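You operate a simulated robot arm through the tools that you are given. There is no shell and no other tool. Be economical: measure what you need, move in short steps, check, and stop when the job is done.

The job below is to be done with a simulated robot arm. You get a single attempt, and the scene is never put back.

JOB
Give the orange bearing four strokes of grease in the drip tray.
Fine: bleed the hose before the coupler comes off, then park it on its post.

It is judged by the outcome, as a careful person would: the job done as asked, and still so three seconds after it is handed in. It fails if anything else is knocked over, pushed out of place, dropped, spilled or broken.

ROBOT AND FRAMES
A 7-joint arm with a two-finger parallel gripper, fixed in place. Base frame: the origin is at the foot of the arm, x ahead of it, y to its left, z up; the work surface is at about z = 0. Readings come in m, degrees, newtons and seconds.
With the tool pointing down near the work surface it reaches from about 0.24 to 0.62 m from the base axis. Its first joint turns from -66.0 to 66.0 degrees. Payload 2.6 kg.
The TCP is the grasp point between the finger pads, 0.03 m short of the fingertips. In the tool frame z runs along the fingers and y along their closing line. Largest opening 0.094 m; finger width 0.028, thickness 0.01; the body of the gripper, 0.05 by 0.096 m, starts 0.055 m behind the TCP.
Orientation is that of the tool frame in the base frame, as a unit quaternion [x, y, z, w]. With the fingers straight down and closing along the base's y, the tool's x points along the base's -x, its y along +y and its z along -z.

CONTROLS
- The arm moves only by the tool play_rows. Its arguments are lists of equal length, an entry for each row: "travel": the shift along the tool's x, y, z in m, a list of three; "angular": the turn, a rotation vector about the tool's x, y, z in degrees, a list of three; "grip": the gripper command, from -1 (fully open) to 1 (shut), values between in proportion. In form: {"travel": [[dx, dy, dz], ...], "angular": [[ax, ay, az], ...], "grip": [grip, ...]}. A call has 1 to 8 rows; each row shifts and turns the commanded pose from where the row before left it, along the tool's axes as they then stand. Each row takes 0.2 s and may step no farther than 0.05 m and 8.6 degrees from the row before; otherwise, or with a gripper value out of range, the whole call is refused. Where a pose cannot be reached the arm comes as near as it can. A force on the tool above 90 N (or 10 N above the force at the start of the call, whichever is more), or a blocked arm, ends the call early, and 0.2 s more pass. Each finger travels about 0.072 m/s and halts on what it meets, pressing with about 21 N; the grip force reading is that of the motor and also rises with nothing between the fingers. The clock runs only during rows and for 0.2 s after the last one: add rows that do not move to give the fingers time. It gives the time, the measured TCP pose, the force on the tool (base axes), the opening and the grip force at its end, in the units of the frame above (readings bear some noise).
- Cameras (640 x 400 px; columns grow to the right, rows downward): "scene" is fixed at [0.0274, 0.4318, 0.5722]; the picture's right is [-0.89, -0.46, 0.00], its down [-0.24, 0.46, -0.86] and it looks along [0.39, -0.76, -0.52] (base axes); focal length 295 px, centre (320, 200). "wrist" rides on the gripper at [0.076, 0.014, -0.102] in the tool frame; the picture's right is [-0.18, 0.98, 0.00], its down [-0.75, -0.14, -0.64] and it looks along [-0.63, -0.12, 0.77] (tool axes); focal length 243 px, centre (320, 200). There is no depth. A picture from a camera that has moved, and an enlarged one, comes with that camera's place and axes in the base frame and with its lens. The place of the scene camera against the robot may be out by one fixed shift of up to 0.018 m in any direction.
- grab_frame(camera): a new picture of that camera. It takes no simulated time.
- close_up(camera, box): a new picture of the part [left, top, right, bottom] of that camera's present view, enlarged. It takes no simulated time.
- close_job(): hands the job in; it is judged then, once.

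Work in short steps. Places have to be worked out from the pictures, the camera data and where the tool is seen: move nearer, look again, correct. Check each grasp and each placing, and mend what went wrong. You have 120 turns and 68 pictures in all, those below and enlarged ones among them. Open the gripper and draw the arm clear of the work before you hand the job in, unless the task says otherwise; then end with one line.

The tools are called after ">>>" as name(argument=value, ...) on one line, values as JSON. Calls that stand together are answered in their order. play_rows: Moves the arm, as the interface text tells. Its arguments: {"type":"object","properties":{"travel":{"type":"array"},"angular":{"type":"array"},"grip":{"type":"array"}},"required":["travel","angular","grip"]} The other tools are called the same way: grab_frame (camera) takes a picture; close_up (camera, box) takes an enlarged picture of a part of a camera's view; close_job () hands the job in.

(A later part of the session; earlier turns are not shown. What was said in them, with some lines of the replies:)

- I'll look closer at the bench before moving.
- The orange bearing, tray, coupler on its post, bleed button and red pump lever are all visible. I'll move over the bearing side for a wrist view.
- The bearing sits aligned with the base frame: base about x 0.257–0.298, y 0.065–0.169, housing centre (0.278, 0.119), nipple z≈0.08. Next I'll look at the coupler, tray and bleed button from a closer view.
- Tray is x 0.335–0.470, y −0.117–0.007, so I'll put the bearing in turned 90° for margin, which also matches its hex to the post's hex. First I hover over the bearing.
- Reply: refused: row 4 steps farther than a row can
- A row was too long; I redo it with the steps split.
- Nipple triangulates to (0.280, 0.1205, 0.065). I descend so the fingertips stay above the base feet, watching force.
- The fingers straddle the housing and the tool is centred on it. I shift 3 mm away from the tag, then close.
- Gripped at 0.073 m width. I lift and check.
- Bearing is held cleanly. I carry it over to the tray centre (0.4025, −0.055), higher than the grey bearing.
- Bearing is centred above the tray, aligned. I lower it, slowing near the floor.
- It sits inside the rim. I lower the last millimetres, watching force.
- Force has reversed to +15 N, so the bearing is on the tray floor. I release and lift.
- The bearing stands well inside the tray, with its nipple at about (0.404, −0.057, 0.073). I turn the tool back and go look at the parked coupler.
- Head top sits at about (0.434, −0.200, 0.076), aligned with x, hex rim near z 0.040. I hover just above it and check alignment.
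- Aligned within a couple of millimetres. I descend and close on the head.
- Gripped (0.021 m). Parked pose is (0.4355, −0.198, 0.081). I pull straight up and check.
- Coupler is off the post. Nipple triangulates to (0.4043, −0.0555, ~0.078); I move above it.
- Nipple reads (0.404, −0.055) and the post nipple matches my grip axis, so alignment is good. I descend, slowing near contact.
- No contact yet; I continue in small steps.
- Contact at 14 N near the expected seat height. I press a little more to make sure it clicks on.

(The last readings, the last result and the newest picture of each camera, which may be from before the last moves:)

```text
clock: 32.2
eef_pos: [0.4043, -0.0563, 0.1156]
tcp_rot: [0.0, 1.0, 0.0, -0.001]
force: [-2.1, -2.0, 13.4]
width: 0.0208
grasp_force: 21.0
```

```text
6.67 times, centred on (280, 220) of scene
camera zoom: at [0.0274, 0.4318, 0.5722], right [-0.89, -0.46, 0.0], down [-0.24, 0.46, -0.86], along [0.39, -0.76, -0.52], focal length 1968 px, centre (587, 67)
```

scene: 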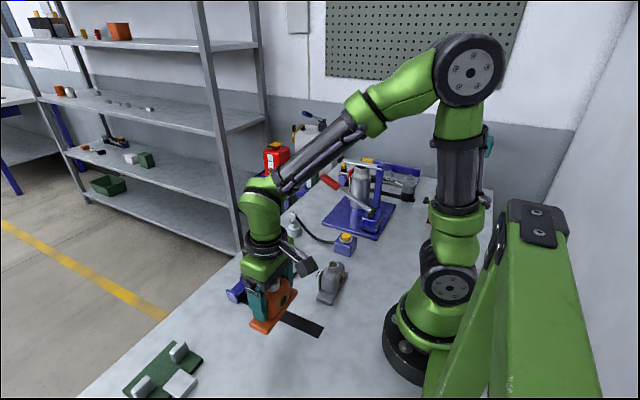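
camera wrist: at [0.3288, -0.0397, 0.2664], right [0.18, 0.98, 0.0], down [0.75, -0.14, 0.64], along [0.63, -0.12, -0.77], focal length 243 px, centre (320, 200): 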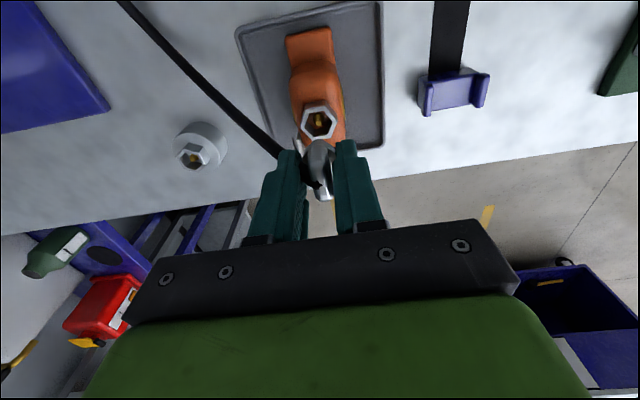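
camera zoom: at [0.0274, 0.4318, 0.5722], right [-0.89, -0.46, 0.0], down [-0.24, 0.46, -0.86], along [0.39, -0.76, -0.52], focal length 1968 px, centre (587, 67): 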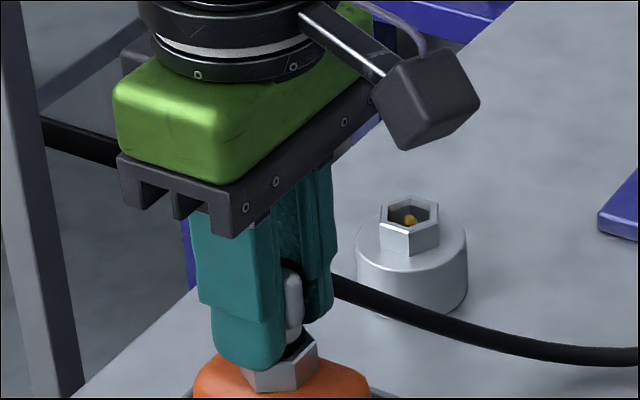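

Force is steady at ~14 N; I'd guess it is seated. I release and rise to look at the coupler.

>>> play_rows(travel=[[0, 0, -0.001], [0, 0, 0], [0, 0, 0], [0, 0, 0], [0, 0, 0], [0, 0, -0.03], [0, 0, -0.03], [0, 0, 0]], angular=[[0, 0, 0], [0, 0, 0], [0, 0, 0], [0, 0, 0], [0, 0, 0], [0, 0, 0], [0, 0, 0], [0, 0, 0]], grip=[1, 0.3, 0, 0, 0, 0, 0, 0])

>>> close_up(camera="scene", box=[240, 200, 320, 270])

>>> close_up(camera="wrist", box=[240, 60, 400, 220])

```text
clock: 34.0
eef_pos: [0.4047, -0.0555, 0.1756]
tcp_rot: [0.0, 1.0, 0.0, 0.0]
force: [-0.5, -0.3, 0.1]
width: 0.0473
grasp_force: 0.2
```

```text
5.71 times, centred on (280, 235) of scene
camera zoom: at [0.0274, 0.4318, 0.5722], right [-0.89, -0.46, 0.0], down [-0.24, 0.46, -0.86], along [0.39, -0.76, -0.52], focal length 1687 px, centre (549, 0)
```

zoom: 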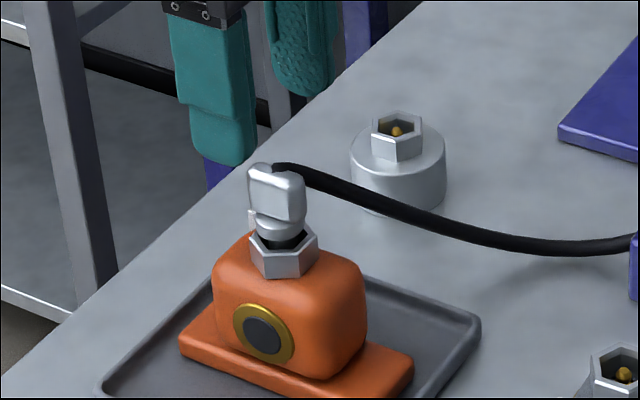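

```text
2.50 times, centred on (320, 140) of wrist
camera zoom: at [0.3297, -0.0405, 0.2766], right [0.18, 0.98, 0.0], down [0.75, -0.14, 0.64], along [0.63, -0.12, -0.77], focal length 606 px, centre (320, 350)
```

zoom: 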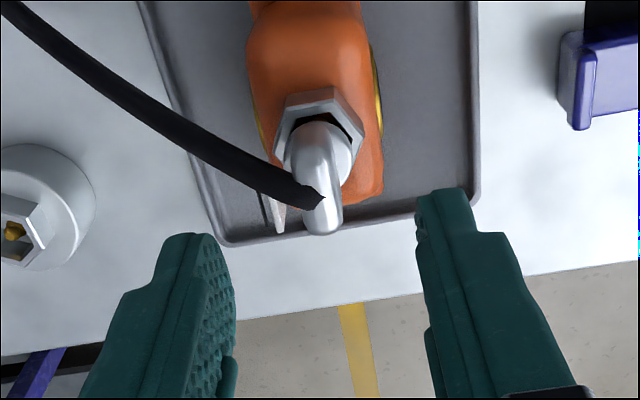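

The coupler sits on the nipple as deep as it did on its post. Now I go look at the pump lever.

>>> play_rows(travel=[[0, 0, -0.045], [0.02, -0.04, -0.01], [0.02, -0.045, 0], [0.02, -0.045, 0], [0.02, -0.045, 0], [0.01, -0.04, 0], [0, 0, 0]], angular=[[0, 0, 0], [0, 0, 0], [0, 0, 0], [0, 0, 0], [0, 0, 0], [0, 0, 0], [0, 0, 0]], grip=[0, 0, 0, 0, 0, 0, 0])

>>> grab_frame(camera="wrist")

>>> close_up(camera="scene", box=[300, 140, 430, 250])

```text
clock: 35.6
eef_pos: [0.3145, -0.272, 0.2289]
tcp_rot: [-0.001, 1.0, -0.001, 0.001]
force: [-0.2, 0.3, 0.1]
width: 0.0468
grasp_force: 0.0
```

```text
24 pictures are left
camera wrist: at [0.2379, -0.2571, 0.3309], right [0.18, 0.98, 0.0], down [0.75, -0.14, 0.64], along [0.63, -0.12, -0.77], focal length 243 px, centre (320, 200)
```

wrist: 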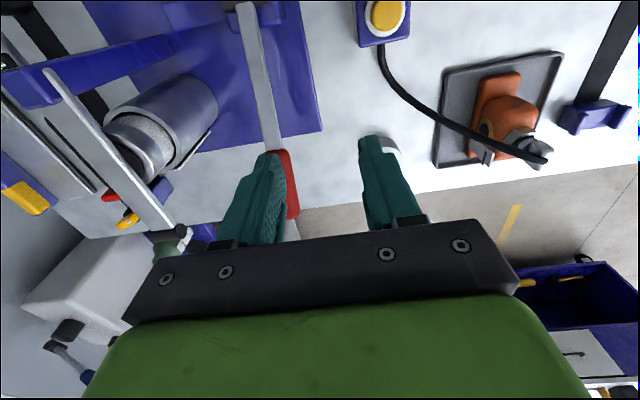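

```text
3.64 times, centred on (365, 195) of scene
camera zoom: at [0.0275, 0.4318, 0.5722], right [-0.89, -0.46, 0.0], down [-0.24, 0.46, -0.86], along [0.39, -0.76, -0.52], focal length 1073 px, centre (156, 218)
```

zoom: 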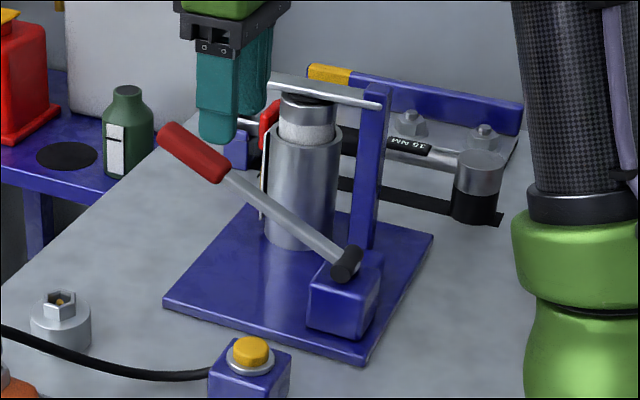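

Lever triangulates: pivot ≈(0.229, −0.319, 0.074), handle from (0.336, −0.315, 0.135) to (0.393, −0.319, 0.158). I hover over the handle with the fingers astride it.

>>> play_rows(travel=[[-0.024, -0.023, 0], [-0.024, -0.023, 0], [0, 0, 0.02], [0, 0, 0]], angular=[[0, 0, 0], [0, 0, 0], [0, 0, 0], [0, 0, 0]], grip=[-0.3, -0.3, -0.3, -0.3])

>>> grab_frame(camera="wrist")

```text
clock: 36.6
eef_pos: [0.3622, -0.3151, 0.2103]
tcp_rot: [0.0, 1.0, 0.0, 0.001]
force: [0.8, 0.3, -0.1]
width: 0.061
grasp_force: 0.2
```

```text
22 pictures are left
camera wrist: at [0.2862, -0.3003, 0.3106], right [0.18, 0.98, 0.0], down [0.75, -0.14, 0.64], along [0.63, -0.12, -0.77], focal length 243 px, centre (320, 200)
```

wrist: 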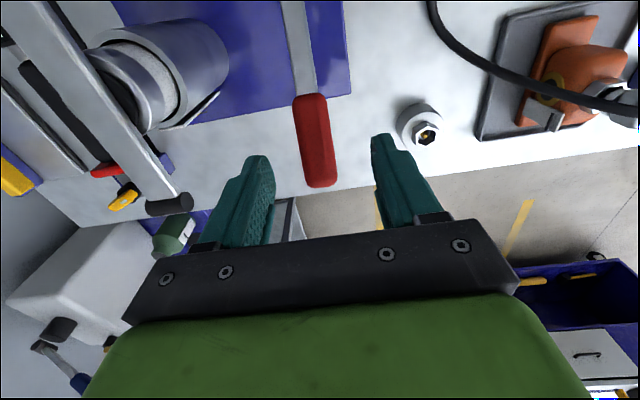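

Handle is centred between the fingers to within 4 mm. I lower over it and close.

>>> play_rows(travel=[[0, -0.004, 0.026], [0, 0, 0.026], [0, 0, 0], [0, 0, 0], [0, 0, 0], [0, 0, 0]], angular=[[0, 0, 0], [0, 0, 0], [0, 0, 0], [0, 0, 0], [0, 0, 0], [0, 0, 0]], grip=[-0.3, -0.3, -0.3, 1, 1, 1])

```text
clock: 38.0
eef_pos: [0.362, -0.3197, 0.1581]
tcp_rot: [0.0, 1.0, -0.001, 0.0]
force: [3.3, -5.4, -4.6]
width: 0.0299
grasp_force: 44.7
```

Handle gripped. I try the first part of a downstroke along the lever's arc (r≈0.151).

>>> play_rows(travel=[[-0.0086, 0, 0.0193], [-0.0058, 0, 0.0202], [0, 0, 0]], angular=[[0, 0, 0], [0, 0, 0], [0, 0, 0]], grip=[1, 1, 1])

>>> close_up(camera="scene", box=[300, 140, 430, 250])

```text
clock: 38.8
eef_pos: [0.3781, -0.3184, 0.1192]
tcp_rot: [-0.001, 1.0, 0.0, 0.0]
force: [4.2, 1.6, 10.1]
width: 0.0299
grasp_force: 45.0
```

```text
3.64 times, centred on (365, 195) of scene
camera zoom: at [0.0274, 0.4319, 0.5721], right [-0.89, -0.46, 0.0], down [-0.24, 0.46, -0.86], along [0.39, -0.76, -0.52], focal length 1073 px, centre (156, 218)
```

zoom: 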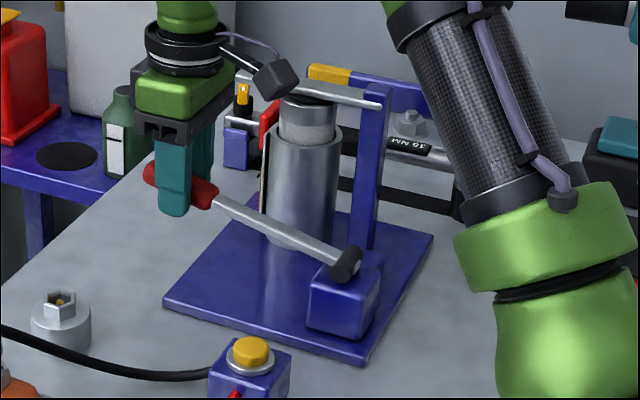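

The lever follows at ~10 N. I continue down until it stops.

>>> play_rows(travel=[[-0.0029, 0, 0.0209], [0, 0, 0.0105], [0, 0, 0.0105], [0, 0, 0]], angular=[[0, 0, 0], [0, 0, 0], [0, 0, 0], [0, 0, 0]], grip=[1, 1, 1, 1])

```text
clock: 39.8
eef_pos: [0.3808, -0.3202, 0.0789]
tcp_rot: [0.0, 1.0, 0.0, 0.001]
force: [0.4, 13.0, 30.9]
width: 0.0304
grasp_force: 44.9
```

>>> play_rows(travel=[[0.001, 0, 0.006], [0.001, 0, 0.005], [0, 0, 0]], angular=[[0, 0, 0], [0, 0, 0], [0, 0, 0]], grip=[1, 1, 1])

>>> close_up(camera="scene", box=[290, 150, 390, 240])

```text
clock: 40.6
eef_pos: [0.3797, -0.3204, 0.0664]
tcp_rot: [-0.002, 1.0, -0.001, 0.002]
force: [4.9, 20.4, 30.0]
width: 0.0303
grasp_force: 44.7
```

```text
4.44 times, centred on (340, 195) of scene
camera zoom: at [0.0273, 0.432, 0.5721], right [-0.89, -0.46, 0.0], down [-0.24, 0.46, -0.86], along [0.39, -0.76, -0.52], focal length 1312 px, centre (231, 222)
```

zoom: 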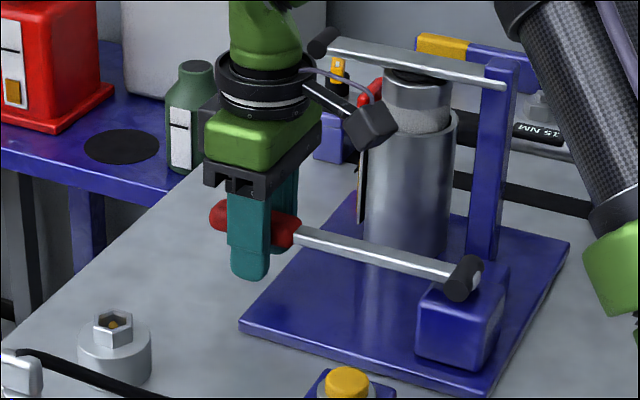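

The lever has met its lower stop (fingers slipping at 30 N). I raise it back along the arc to the top.

>>> play_rows(travel=[[0, 0, -0.012], [0, 0, -0.0105], [0.0029, 0, -0.0209], [0.0058, 0, -0.0202], [0.0086, 0, -0.0193], [0, 0, 0]], angular=[[0, 0, 0], [0, 0, 0], [0, 0, 0], [0, 0, 0], [0, 0, 0], [0, 0, 0]], grip=[1, 1, 1, 1, 1, 1])

>>> close_up(camera="scene", box=[290, 150, 390, 240])

```text
clock: 42.0
eef_pos: [0.36, -0.3205, 0.1492]
tcp_rot: [-0.001, 1.0, 0.0, -0.001]
force: [10.9, 6.8, -28.0]
width: 0.0298
grasp_force: 45.3
```

```text
4.44 times, centred on (340, 195) of scene
camera zoom: at [0.0276, 0.4317, 0.5723], right [-0.89, -0.46, 0.0], down [-0.24, 0.46, -0.86], along [0.39, -0.76, -0.52], focal length 1312 px, centre (231, 222)
```

zoom: 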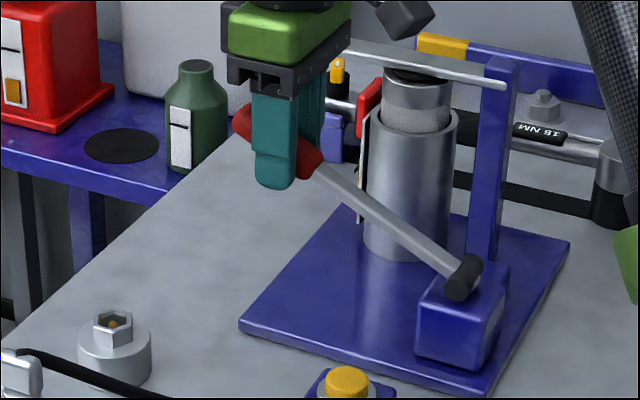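

Lever is back at its top stop: stroke 1 done. Stroke 2 downward, same arc.

>>> play_rows(travel=[[-0.0086, 0, 0.0193], [-0.0058, 0, 0.0202], [-0.0029, 0, 0.0209], [0, 0, 0.0105], [0, 0, 0.012], [0, 0, 0]], angular=[[0, 0, 0], [0, 0, 0], [0, 0, 0], [0, 0, 0], [0, 0, 0], [0, 0, 0]], grip=[1, 1, 1, 1, 1, 1])

```text
clock: 43.4
eef_pos: [0.3798, -0.3198, 0.0672]
tcp_rot: [0.0, 1.0, 0.002, 0.003]
force: [1.9, 25.4, 29.9]
width: 0.0304
grasp_force: 45.2
```

Bottom stop again at 30 N. Raising to the top.

>>> play_rows(travel=[[0, 0, -0.012], [0, 0, -0.0105], [0.0029, 0, -0.0209], [0.0058, 0, -0.0202], [0.0086, 0, -0.0193], [0, 0, 0]], angular=[[0, 0, 0], [0, 0, 0], [0, 0, 0], [0, 0, 0], [0, 0, 0], [0, 0, 0]], grip=[1, 1, 1, 1, 1, 1])

```text
clock: 44.8
eef_pos: [0.3607, -0.3191, 0.1463]
tcp_rot: [-0.001, 1.0, 0.002, -0.002]
force: [10.5, 8.6, -27.9]
width: 0.0306
grasp_force: 45.3
```

Top stop reached (−28 N): two strokes done. Stroke 3 down.

>>> play_rows(travel=[[-0.0086, 0, 0.0193], [-0.0058, 0, 0.0202], [-0.0029, 0, 0.0209], [0, 0, 0.0105], [0, 0, 0.012], [0, 0, 0]], angular=[[0, 0, 0], [0, 0, 0], [0, 0, 0], [0, 0, 0], [0, 0, 0], [0, 0, 0]], grip=[1, 1, 1, 1, 1, 1])

```text
clock: 46.2
eef_pos: [0.3803, -0.3199, 0.0672]
tcp_rot: [-0.001, 1.0, 0.001, 0.001]
force: [0.7, 26.2, 30.5]
width: 0.0305
grasp_force: 45.1
```

Bottom again; raising.

>>> play_rows(travel=[[0, 0, -0.012], [0, 0, -0.0105], [0.0029, 0, -0.0209], [0.0058, 0, -0.0202], [0.0086, 0, -0.0193], [0, 0, 0]], angular=[[0, 0, 0], [0, 0, 0], [0, 0, 0], [0, 0, 0], [0, 0, 0], [0, 0, 0]], grip=[1, 1, 1, 1, 1, 1])

>>> close_up(camera="scene", box=[230, 140, 430, 280])

```text
clock: 47.6
eef_pos: [0.3601, -0.3197, 0.1474]
tcp_rot: [-0.002, 1.0, 0.002, 0.0]
force: [13.0, 13.1, -26.7]
width: 0.0303
grasp_force: 44.8
```

```text
2.86 times, centred on (330, 210) of scene
camera zoom: at [0.0276, 0.4317, 0.5722], right [-0.89, -0.46, 0.0], down [-0.24, 0.46, -0.86], along [0.39, -0.76, -0.52], focal length 843 px, centre (291, 171)
```

zoom: 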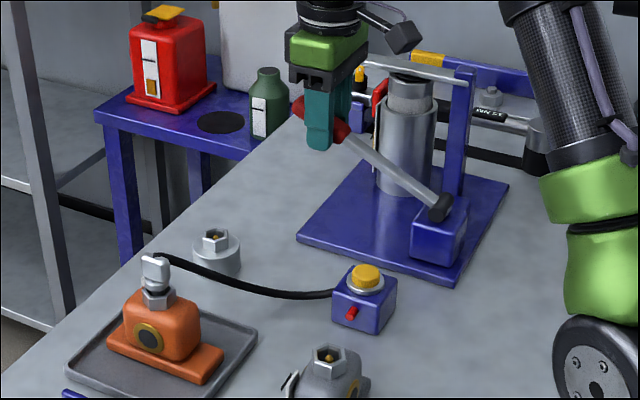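

Coupler still on; a red pressure pin has popped out of the bleed block, so the hose is under pressure. Stroke 4 down.

>>> play_rows(travel=[[-0.0086, 0, 0.0193], [-0.0058, 0, 0.0202], [-0.0029, 0, 0.0209], [0, 0, 0.0105], [0, 0, 0.012], [0, 0, 0]], angular=[[0, 0, 0], [0, 0, 0], [0, 0, 0], [0, 0, 0], [0, 0, 0], [0, 0, 0]], grip=[1, 1, 1, 1, 1, 1])

>>> play_rows(travel=[[0, 0, -0.012], [0, 0, -0.0105], [0.0029, 0, -0.0209], [0.0058, 0, -0.0202], [0.0086, 0, -0.0193], [0, 0, 0]], angular=[[0, 0, 0], [0, 0, 0], [0, 0, 0], [0, 0, 0], [0, 0, 0], [0, 0, 0]], grip=[1, 1, 1, 1, 1, 1])

```text
clock: 49.0
eef_pos: [0.3796, -0.3201, 0.0675]
tcp_rot: [0.001, 1.0, 0.001, 0.003]
force: [1.9, 22.9, 29.5]
width: 0.0303
grasp_force: 44.6
```

```text
clock: 50.4
eef_pos: [0.3612, -0.3205, 0.1465]
tcp_rot: [-0.001, 1.0, 0.001, -0.002]
force: [9.4, 6.7, -27.4]
width: 0.0297
grasp_force: 44.6
```

Four strokes done, lever at the top. I ease off, open to a modest width, and rise clear.

>>> play_rows(travel=[[0, 0, 0.003], [0, 0, 0], [0, 0, 0], [0, 0, 0], [0, 0, -0.03], [0, 0, -0.04], [0, 0, 0]], angular=[[0, 0, 0], [0, 0, 0], [0, 0, 0], [0, 0, 0], [0, 0, 0], [0, 0, 0], [0, 0, 0]], grip=[1, 0, -0.3, -0.3, -0.3, -0.3, -0.3])

>>> play_rows(travel=[[0.045, 0.01, 0], [0.045, 0.03, -0.01], [0.025, 0.04, 0], [0, 0.03, 0], [0, 0, 0]], angular=[[0, 0, 0], [0, 0, 0], [0, 0, 0], [0, 0, 0], [0, 0, 0]], grip=[0, 0.5, 1, 1, 1])

>>> grab_frame(camera="wrist")

>>> grab_frame(camera="scene")

```text
clock: 52.0
eef_pos: [0.3608, -0.3212, 0.2172]
tcp_rot: [0.0, 1.0, 0.0, 0.0]
force: [-0.2, -0.5, -0.2]
width: 0.0611
grasp_force: 0.1
```

```text
refused: row 2 steps farther than a row can; nothing moved
```

```text
17 pictures are left
camera wrist: at [0.2859, -0.3058, 0.3188], right [0.18, 0.98, 0.0], down [0.75, -0.14, 0.64], along [0.63, -0.12, -0.77], focal length 243 px, centre (320, 200)
```

wrist: 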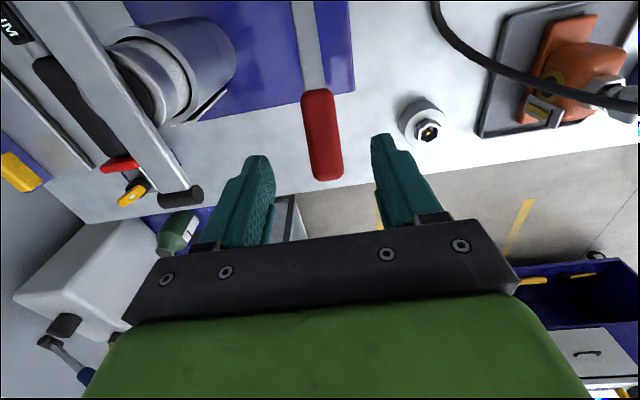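

```text
16 pictures are left
```

scene: 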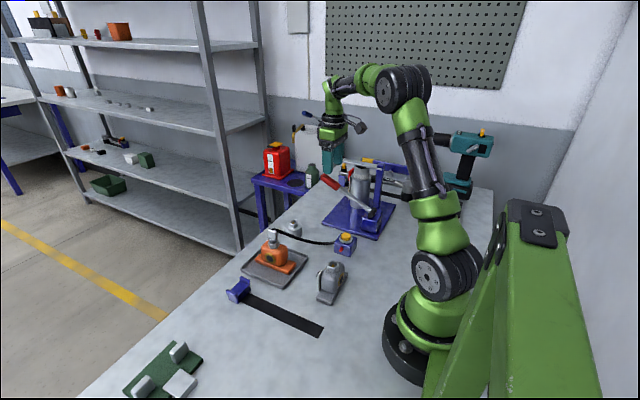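

Lever stays up and everything is in place. The button triangulates to (0.261, −0.199, 0.048); I close the fingers and move above it.

>>> play_rows(travel=[[0.0, 0.04, 0], [0.035, 0.03, 0], [0.035, 0.03, 0], [0.03, 0.022, 0], [0, 0, 0.04], [0, 0, 0.04], [0, 0, 0]], angular=[[0, 0, 0], [0, 0, 0], [0, 0, 0], [0, 0, 0], [0, 0, 0], [0, 0, 0], [0, 0, 0]], grip=[0, 0.5, 1, 1, 1, 1, 1])

>>> grab_frame(camera="wrist")

>>> close_up(camera="scene", box=[290, 170, 400, 270])

```text
clock: 53.6
eef_pos: [0.2586, -0.1987, 0.1376]
tcp_rot: [-0.001, 1.0, 0.0, 0.0]
force: [0.3, -0.5, -0.6]
width: 0.0002
grasp_force: 21.2
```

```text
15 pictures are left
camera wrist: at [0.1844, -0.1832, 0.239], right [0.18, 0.98, 0.0], down [0.75, -0.14, 0.64], along [0.63, -0.12, -0.77], focal length 243 px, centre (320, 200)
```

wrist: 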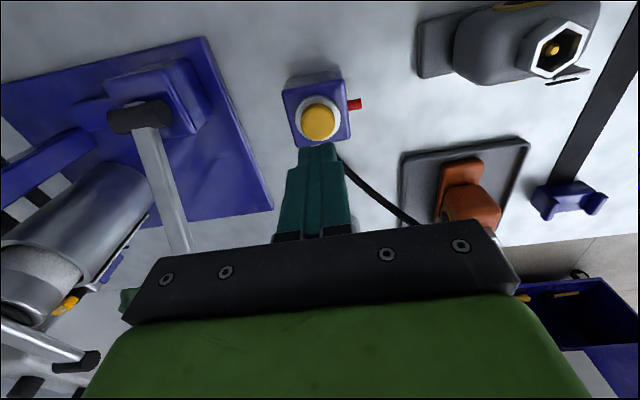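

```text
4.00 times, centred on (345, 220) of scene
camera zoom: at [0.0274, 0.4318, 0.5722], right [-0.89, -0.46, 0.0], down [-0.24, 0.46, -0.86], along [0.39, -0.76, -0.52], focal length 1181 px, centre (220, 120)
```

zoom: 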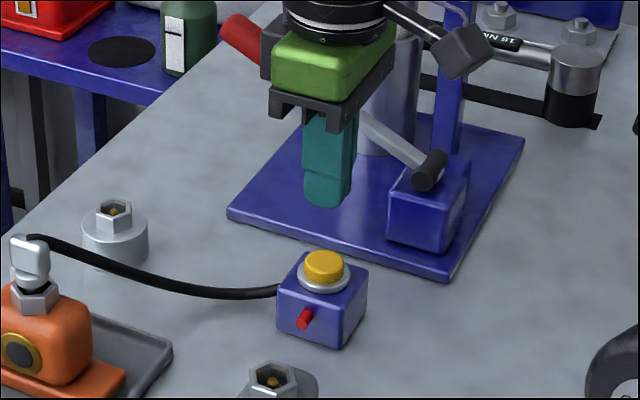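

Aligned over the button. I lower to just above, then press gradually.

>>> play_rows(travel=[[-0.001, 0, 0.03], [0, 0, 0.022], [0, 0, 0.004], [0, 0, 0.003], [0, 0, 0]], angular=[[0, 0, 0], [0, 0, 0], [0, 0, 0], [0, 0, 0], [0, 0, 0]], grip=[1, 1, 1, 1, 1])

```text
clock: 54.8
eef_pos: [0.2611, -0.1993, 0.0779]
tcp_rot: [0.0, 1.0, 0.0, 0.0]
force: [-6.7, 2.1, 21.2]
width: 0.0
grasp_force: 21.1
```

Contact with 21 N. I press a little further and hold.

>>> play_rows(travel=[[0, 0, 0.001], [0, 0, 0.001], [0, 0, 0.001], [0, 0, 0], [0, 0, 0], [0, 0, 0], [0, 0, 0]], angular=[[0, 0, 0], [0, 0, 0], [0, 0, 0], [0, 0, 0], [0, 0, 0], [0, 0, 0], [0, 0, 0]], grip=[1, 1, 1, 1, 1, 1, 1])

>>> close_up(camera="scene", box=[310, 205, 380, 265])

```text
clock: 56.4
eef_pos: [0.2603, -0.2001, 0.0769]
tcp_rot: [0.002, 1.0, -0.001, 0.004]
force: [-23.9, 5.0, 81.4]
width: 0.0
grasp_force: 21.0
```

```text
6.67 times, centred on (345, 235) of scene
camera zoom: at [0.0272, 0.432, 0.572], right [-0.89, -0.46, 0.0], down [-0.24, 0.46, -0.86], along [0.39, -0.76, -0.52], focal length 1968 px, centre (153, -33)
```

zoom: 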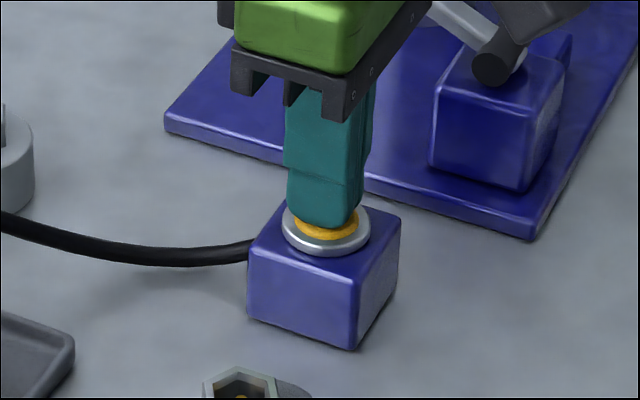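

Button bottomed out and the red pin has retracted: hose bled. I lift off and head back to the coupler, closing nothing yet.

>>> play_rows(travel=[[0, 0, -0.004], [0, 0, -0.03], [0, 0, -0.045], [0, 0, -0.045], [0, 0, 0]], angular=[[0, 0, 0], [0, 0, 0], [0, 0, 0], [0, 0, 0], [0, 0, 0]], grip=[1, 1, 1, 1, 1])

>>> play_rows(travel=[[-0.035, 0.034, 0], [-0.035, 0.034, 0], [-0.035, 0.034, 0], [-0.038, 0.032, 0], [0, 0.01, 0], [0, 0, 0]], angular=[[0, 0, 0], [0, 0, 0], [0, 0, 0], [0, 0, 0], [0, 0, 0], [0, 0, 0]], grip=[0, -0.2, -0.2, -0.2, -0.2, -0.2])

>>> grab_frame(camera="wrist")

>>> close_up(camera="scene", box=[230, 180, 370, 290])

```text
clock: 57.6
eef_pos: [0.2613, -0.1987, 0.1985]
tcp_rot: [-0.001, 1.0, 0.0, 0.0]
force: [-0.8, 0.6, 0.6]
width: 0.0001
grasp_force: 21.2
```

```text
clock: 59.0
eef_pos: [0.4041, -0.0535, 0.1991]
tcp_rot: [0.0, 1.0, 0.0, 0.0]
force: [0.7, -0.6, -0.1]
width: 0.0566
grasp_force: 0.0
```

```text
12 pictures are left
camera wrist: at [0.3282, -0.0387, 0.2999], right [0.18, 0.98, 0.0], down [0.75, -0.14, 0.64], along [0.63, -0.12, -0.77], focal length 243 px, centre (320, 200)
```

wrist: 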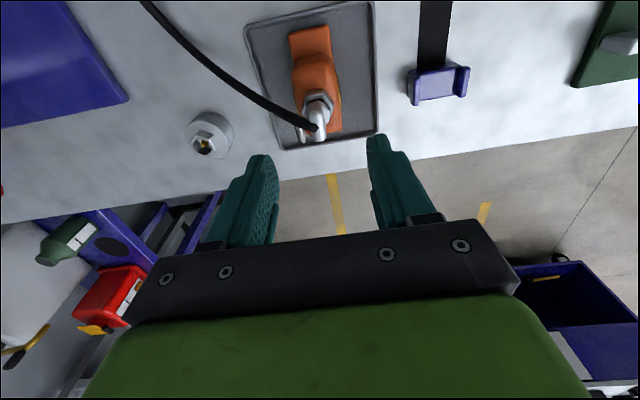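

```text
3.64 times, centred on (300, 235) of scene
camera zoom: at [0.0274, 0.4319, 0.5722], right [-0.89, -0.46, 0.0], down [-0.24, 0.46, -0.86], along [0.39, -0.76, -0.52], focal length 1073 px, centre (393, 73)
```

zoom: 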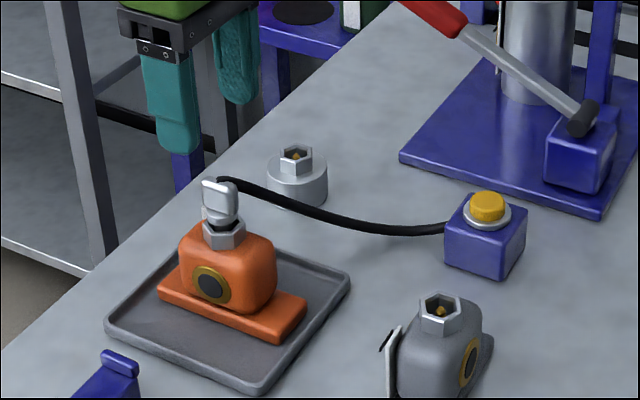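

Pin stays in. I descend on the coupler head and grip it, a bit higher than where I released it.

>>> play_rows(travel=[[0, -0.002, 0.04], [0, 0, 0.03], [0, 0, 0.0085], [0, 0, 0], [0, 0, 0], [0, 0, 0], [0, 0, 0]], angular=[[0, 0, 0], [0, 0, 0], [0, 0, 0], [0, 0, 0], [0, 0, 0], [0, 0, 0], [0, 0, 0]], grip=[-0.2, -0.2, -0.2, 1, 1, 1, 1])

>>> close_up(camera="wrist", box=[240, 60, 400, 220])

```text
clock: 60.6
eef_pos: [0.4039, -0.0558, 0.1197]
tcp_rot: [0.001, 1.0, 0.0, 0.0]
force: [0.8, -0.8, -0.2]
width: 0.0207
grasp_force: 21.2
```

```text
2.50 times, centred on (320, 140) of wrist
camera zoom: at [0.3275, -0.0407, 0.2207], right [0.18, 0.98, 0.0], down [0.75, -0.14, 0.64], along [0.63, -0.12, -0.77], focal length 606 px, centre (320, 350)
```

zoom: 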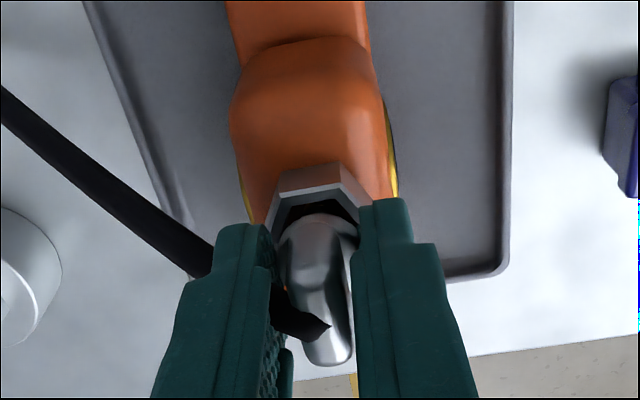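

Gripped at 0.0207. I pull up gently and check that the bearing stays down.

>>> play_rows(travel=[[0, 0, -0.002], [0, 0, -0.003], [0, 0, -0.004], [0, 0, -0.006], [0, 0, 0]], angular=[[0, 0, 0], [0, 0, 0], [0, 0, 0], [0, 0, 0], [0, 0, 0]], grip=[1, 1, 1, 1, 1])

>>> close_up(camera="scene", box=[230, 190, 340, 290])

```text
clock: 61.8
eef_pos: [0.4037, -0.056, 0.1345]
tcp_rot: [0.0, 1.0, 0.0, 0.0]
force: [-0.1, -0.4, -0.8]
width: 0.0208
grasp_force: 20.9
```

```text
4.00 times, centred on (285, 240) of scene
camera zoom: at [0.0274, 0.4318, 0.5722], right [-0.89, -0.46, 0.0], down [-0.24, 0.46, -0.86], along [0.39, -0.76, -0.52], focal length 1181 px, centre (460, 40)
```

zoom: 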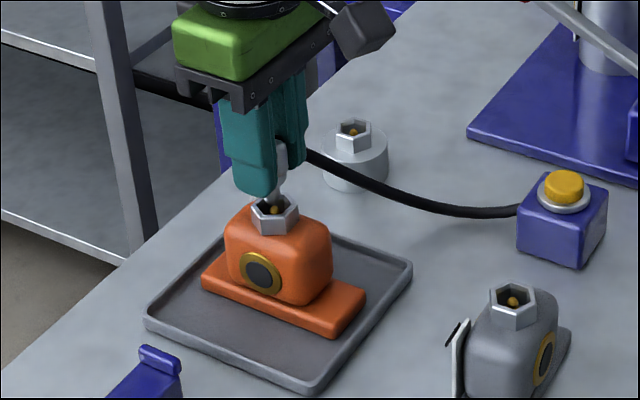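

Coupler is off, bearing undisturbed. I raise and carry it over to the post.

>>> play_rows(travel=[[0, 0, -0.035], [-0.008, -0.036, 0], [-0.008, -0.036, 0], [-0.008, -0.036, 0], [-0.0073, -0.0345, 0], [0, 0, 0.03], [0, 0, 0]], angular=[[0, 0, 0], [0, 0, 0], [0, 0, 0], [0, 0, 0], [0, 0, 0], [0, 0, 0], [0, 0, 0]], grip=[1, 1, 1, 1, 1, 1, 1])

>>> close_up(camera="wrist", box=[240, 60, 400, 220])

```text
clock: 63.4
eef_pos: [0.4342, -0.1988, 0.1414]
tcp_rot: [-0.001, 1.0, 0.0, 0.0]
force: [0.5, -0.2, -1.1]
width: 0.0209
grasp_force: 20.7
```

```text
2.50 times, centred on (320, 140) of wrist
camera zoom: at [0.3589, -0.184, 0.2419], right [0.18, 0.98, 0.0], down [0.75, -0.14, 0.64], along [0.63, -0.12, -0.77], focal length 606 px, centre (320, 350)
```

zoom: 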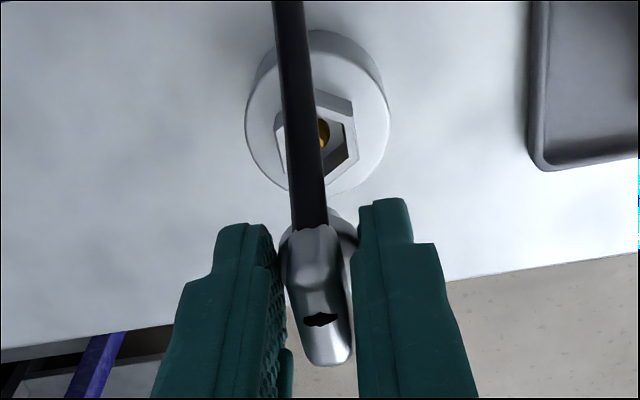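

Post is right below; I correct by about 1 mm and lower toward the seat height (~0.080).

>>> play_rows(travel=[[0.001, 0.001, 0.03], [0, 0, 0.018], [0, 0, 0.004], [0, 0, 0.003], [0, 0, 0.002], [0, 0, 0]], angular=[[0, 0, 0], [0, 0, 0], [0, 0, 0], [0, 0, 0], [0, 0, 0], [0, 0, 0]], grip=[1, 1, 1, 1, 1, 1])

>>> close_up(camera="scene", box=[265, 190, 335, 245])

```text
clock: 64.8
eef_pos: [0.4335, -0.198, 0.083]
tcp_rot: [-0.001, 1.0, 0.0, 0.0]
force: [-1.0, -2.3, 0.0]
width: 0.0207
grasp_force: 20.8
```

```text
7.27 times, centred on (300, 218) of scene
camera zoom: at [0.0275, 0.4318, 0.5722], right [-0.89, -0.46, 0.0], down [-0.24, 0.46, -0.86], along [0.39, -0.76, -0.52], focal length 2146 px, centre (466, 73)
```

zoom: 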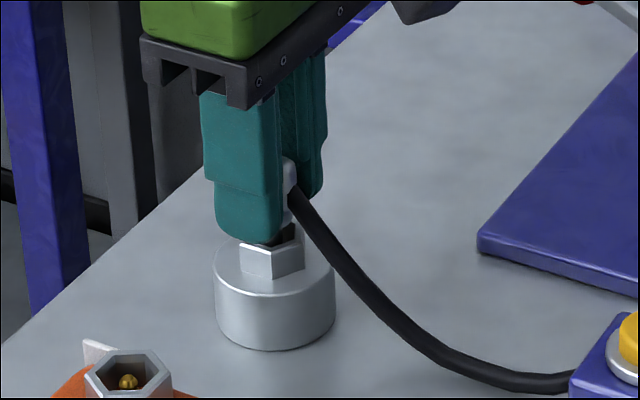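

It is entering the hex. I push the last millimetres until it seats.

>>> play_rows(travel=[[0, 0, 0.001], [0, 0, 0.001], [0, 0, 0.001], [0, 0, 0.001], [0, 0, 0]], angular=[[0, 0, 0], [0, 0, 0], [0, 0, 0], [0, 0, 0], [0, 0, 0]], grip=[1, 1, 1, 1, 1])

```text
clock: 66.0
eef_pos: [0.4348, -0.1978, 0.0794]
tcp_rot: [0.0, 1.0, 0.001, 0.001]
force: [-3.9, -2.6, 9.7]
width: 0.021
grasp_force: 21.4
```

>>> play_rows(travel=[[0, 0, 0.001], [0, 0, 0.001], [0, 0, 0.001], [0, 0, 0]], angular=[[0, 0, 0], [0, 0, 0], [0, 0, 0], [0, 0, 0]], grip=[1, 1, 1, 1])

```text
clock: 67.0
eef_pos: [0.4353, -0.197, 0.0765]
tcp_rot: [-0.001, 1.0, 0.0, 0.001]
force: [2.6, -5.1, 13.8]
width: 0.021
grasp_force: 20.9
```

Same 14 N seated signature as on the bearing. I release, rise, and inspect.

>>> play_rows(travel=[[0, 0, -0.001], [0, 0, 0], [0, 0, 0], [0, 0, 0], [0, 0, 0], [0, 0, -0.04], [0, 0, -0.04], [0, 0, 0]], angular=[[0, 0, 0], [0, 0, 0], [0, 0, 0], [0, 0, 0], [0, 0, 0], [0, 0, 0], [0, 0, 0], [0, 0, 0]], grip=[1, 0.3, 0, 0, -0.2, -0.2, -0.2, -0.2])

>>> close_up(camera="scene", box=[275, 195, 323, 240])

>>> close_up(camera="wrist", box=[240, 60, 400, 220])

```text
clock: 68.8
eef_pos: [0.4331, -0.1987, 0.1562]
tcp_rot: [0.001, 1.0, 0.0, -0.001]
force: [0.7, -0.9, -0.7]
width: 0.0564
grasp_force: 0.2
```

```text
8.89 times, centred on (299, 218) of scene
camera zoom: at [0.0274, 0.4318, 0.5722], right [-0.89, -0.46, 0.0], down [-0.24, 0.46, -0.86], along [0.39, -0.76, -0.52], focal length 2624 px, centre (507, 44)
```

zoom: 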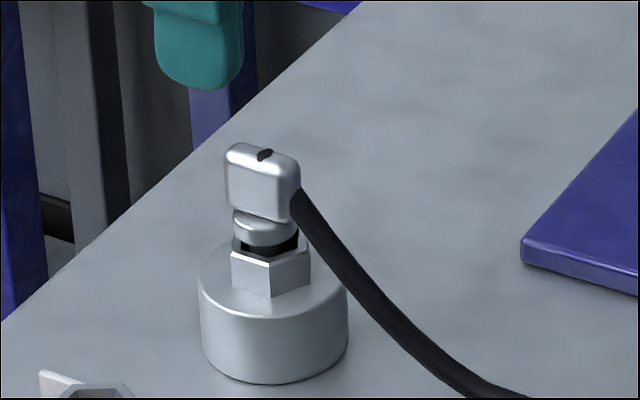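

```text
2.50 times, centred on (320, 140) of wrist
camera zoom: at [0.3582, -0.1831, 0.2587], right [0.18, 0.98, 0.0], down [0.75, -0.14, 0.64], along [0.63, -0.12, -0.77], focal length 606 px, centre (320, 350)
```

zoom: 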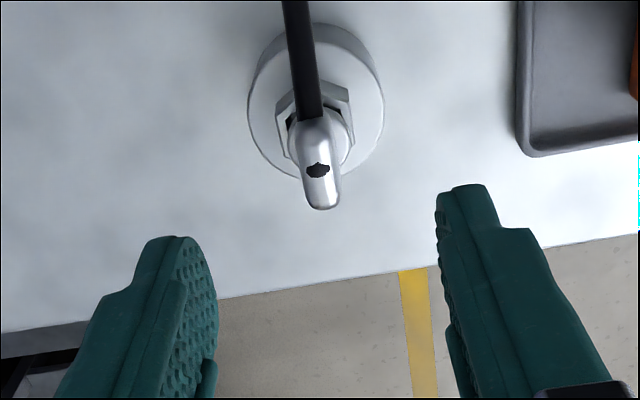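

Coupler is parked at its original height and place. I draw the arm up and clear with the gripper open, then take a last look.

>>> play_rows(travel=[[0, 0, -0.045], [0, 0, -0.045], [0.04, 0, -0.02], [0.04, 0, 0], [0, 0, 0]], angular=[[0, 0, 0], [0, 0, 0], [0, 0, 0], [0, 0, 0], [0, 0, 0]], grip=[-1, -1, -1, -1, -1])

>>> close_up(camera="scene", box=[200, 140, 440, 350])

```text
clock: 70.0
eef_pos: [0.3547, -0.1992, 0.2685]
tcp_rot: [-0.001, 1.0, 0.001, 0.0]
force: [-0.4, -0.5, 0.4]
width: 0.0939
grasp_force: 0.1
```

```text
1.90 times, centred on (320, 245) of scene
camera zoom: at [0.0274, 0.4318, 0.5722], right [-0.89, -0.46, 0.0], down [-0.24, 0.46, -0.86], along [0.39, -0.76, -0.52], focal length 562 px, centre (320, 114)
```

zoom: 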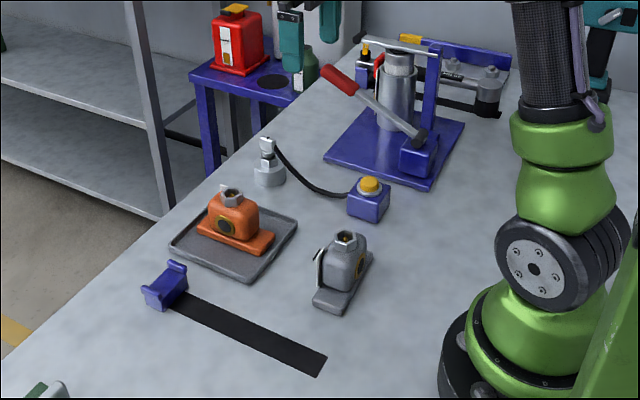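

The final picture shows the bearing in the tray, the coupler on its post, the pressure pin in, and everything else in place. I hand the job in.

>>> close_job()

```text
The job is handed in.
```

The orange bearing is in the drip tray and was given four full strokes; the hose was bled before the coupler came off, and the coupler is back on its post.
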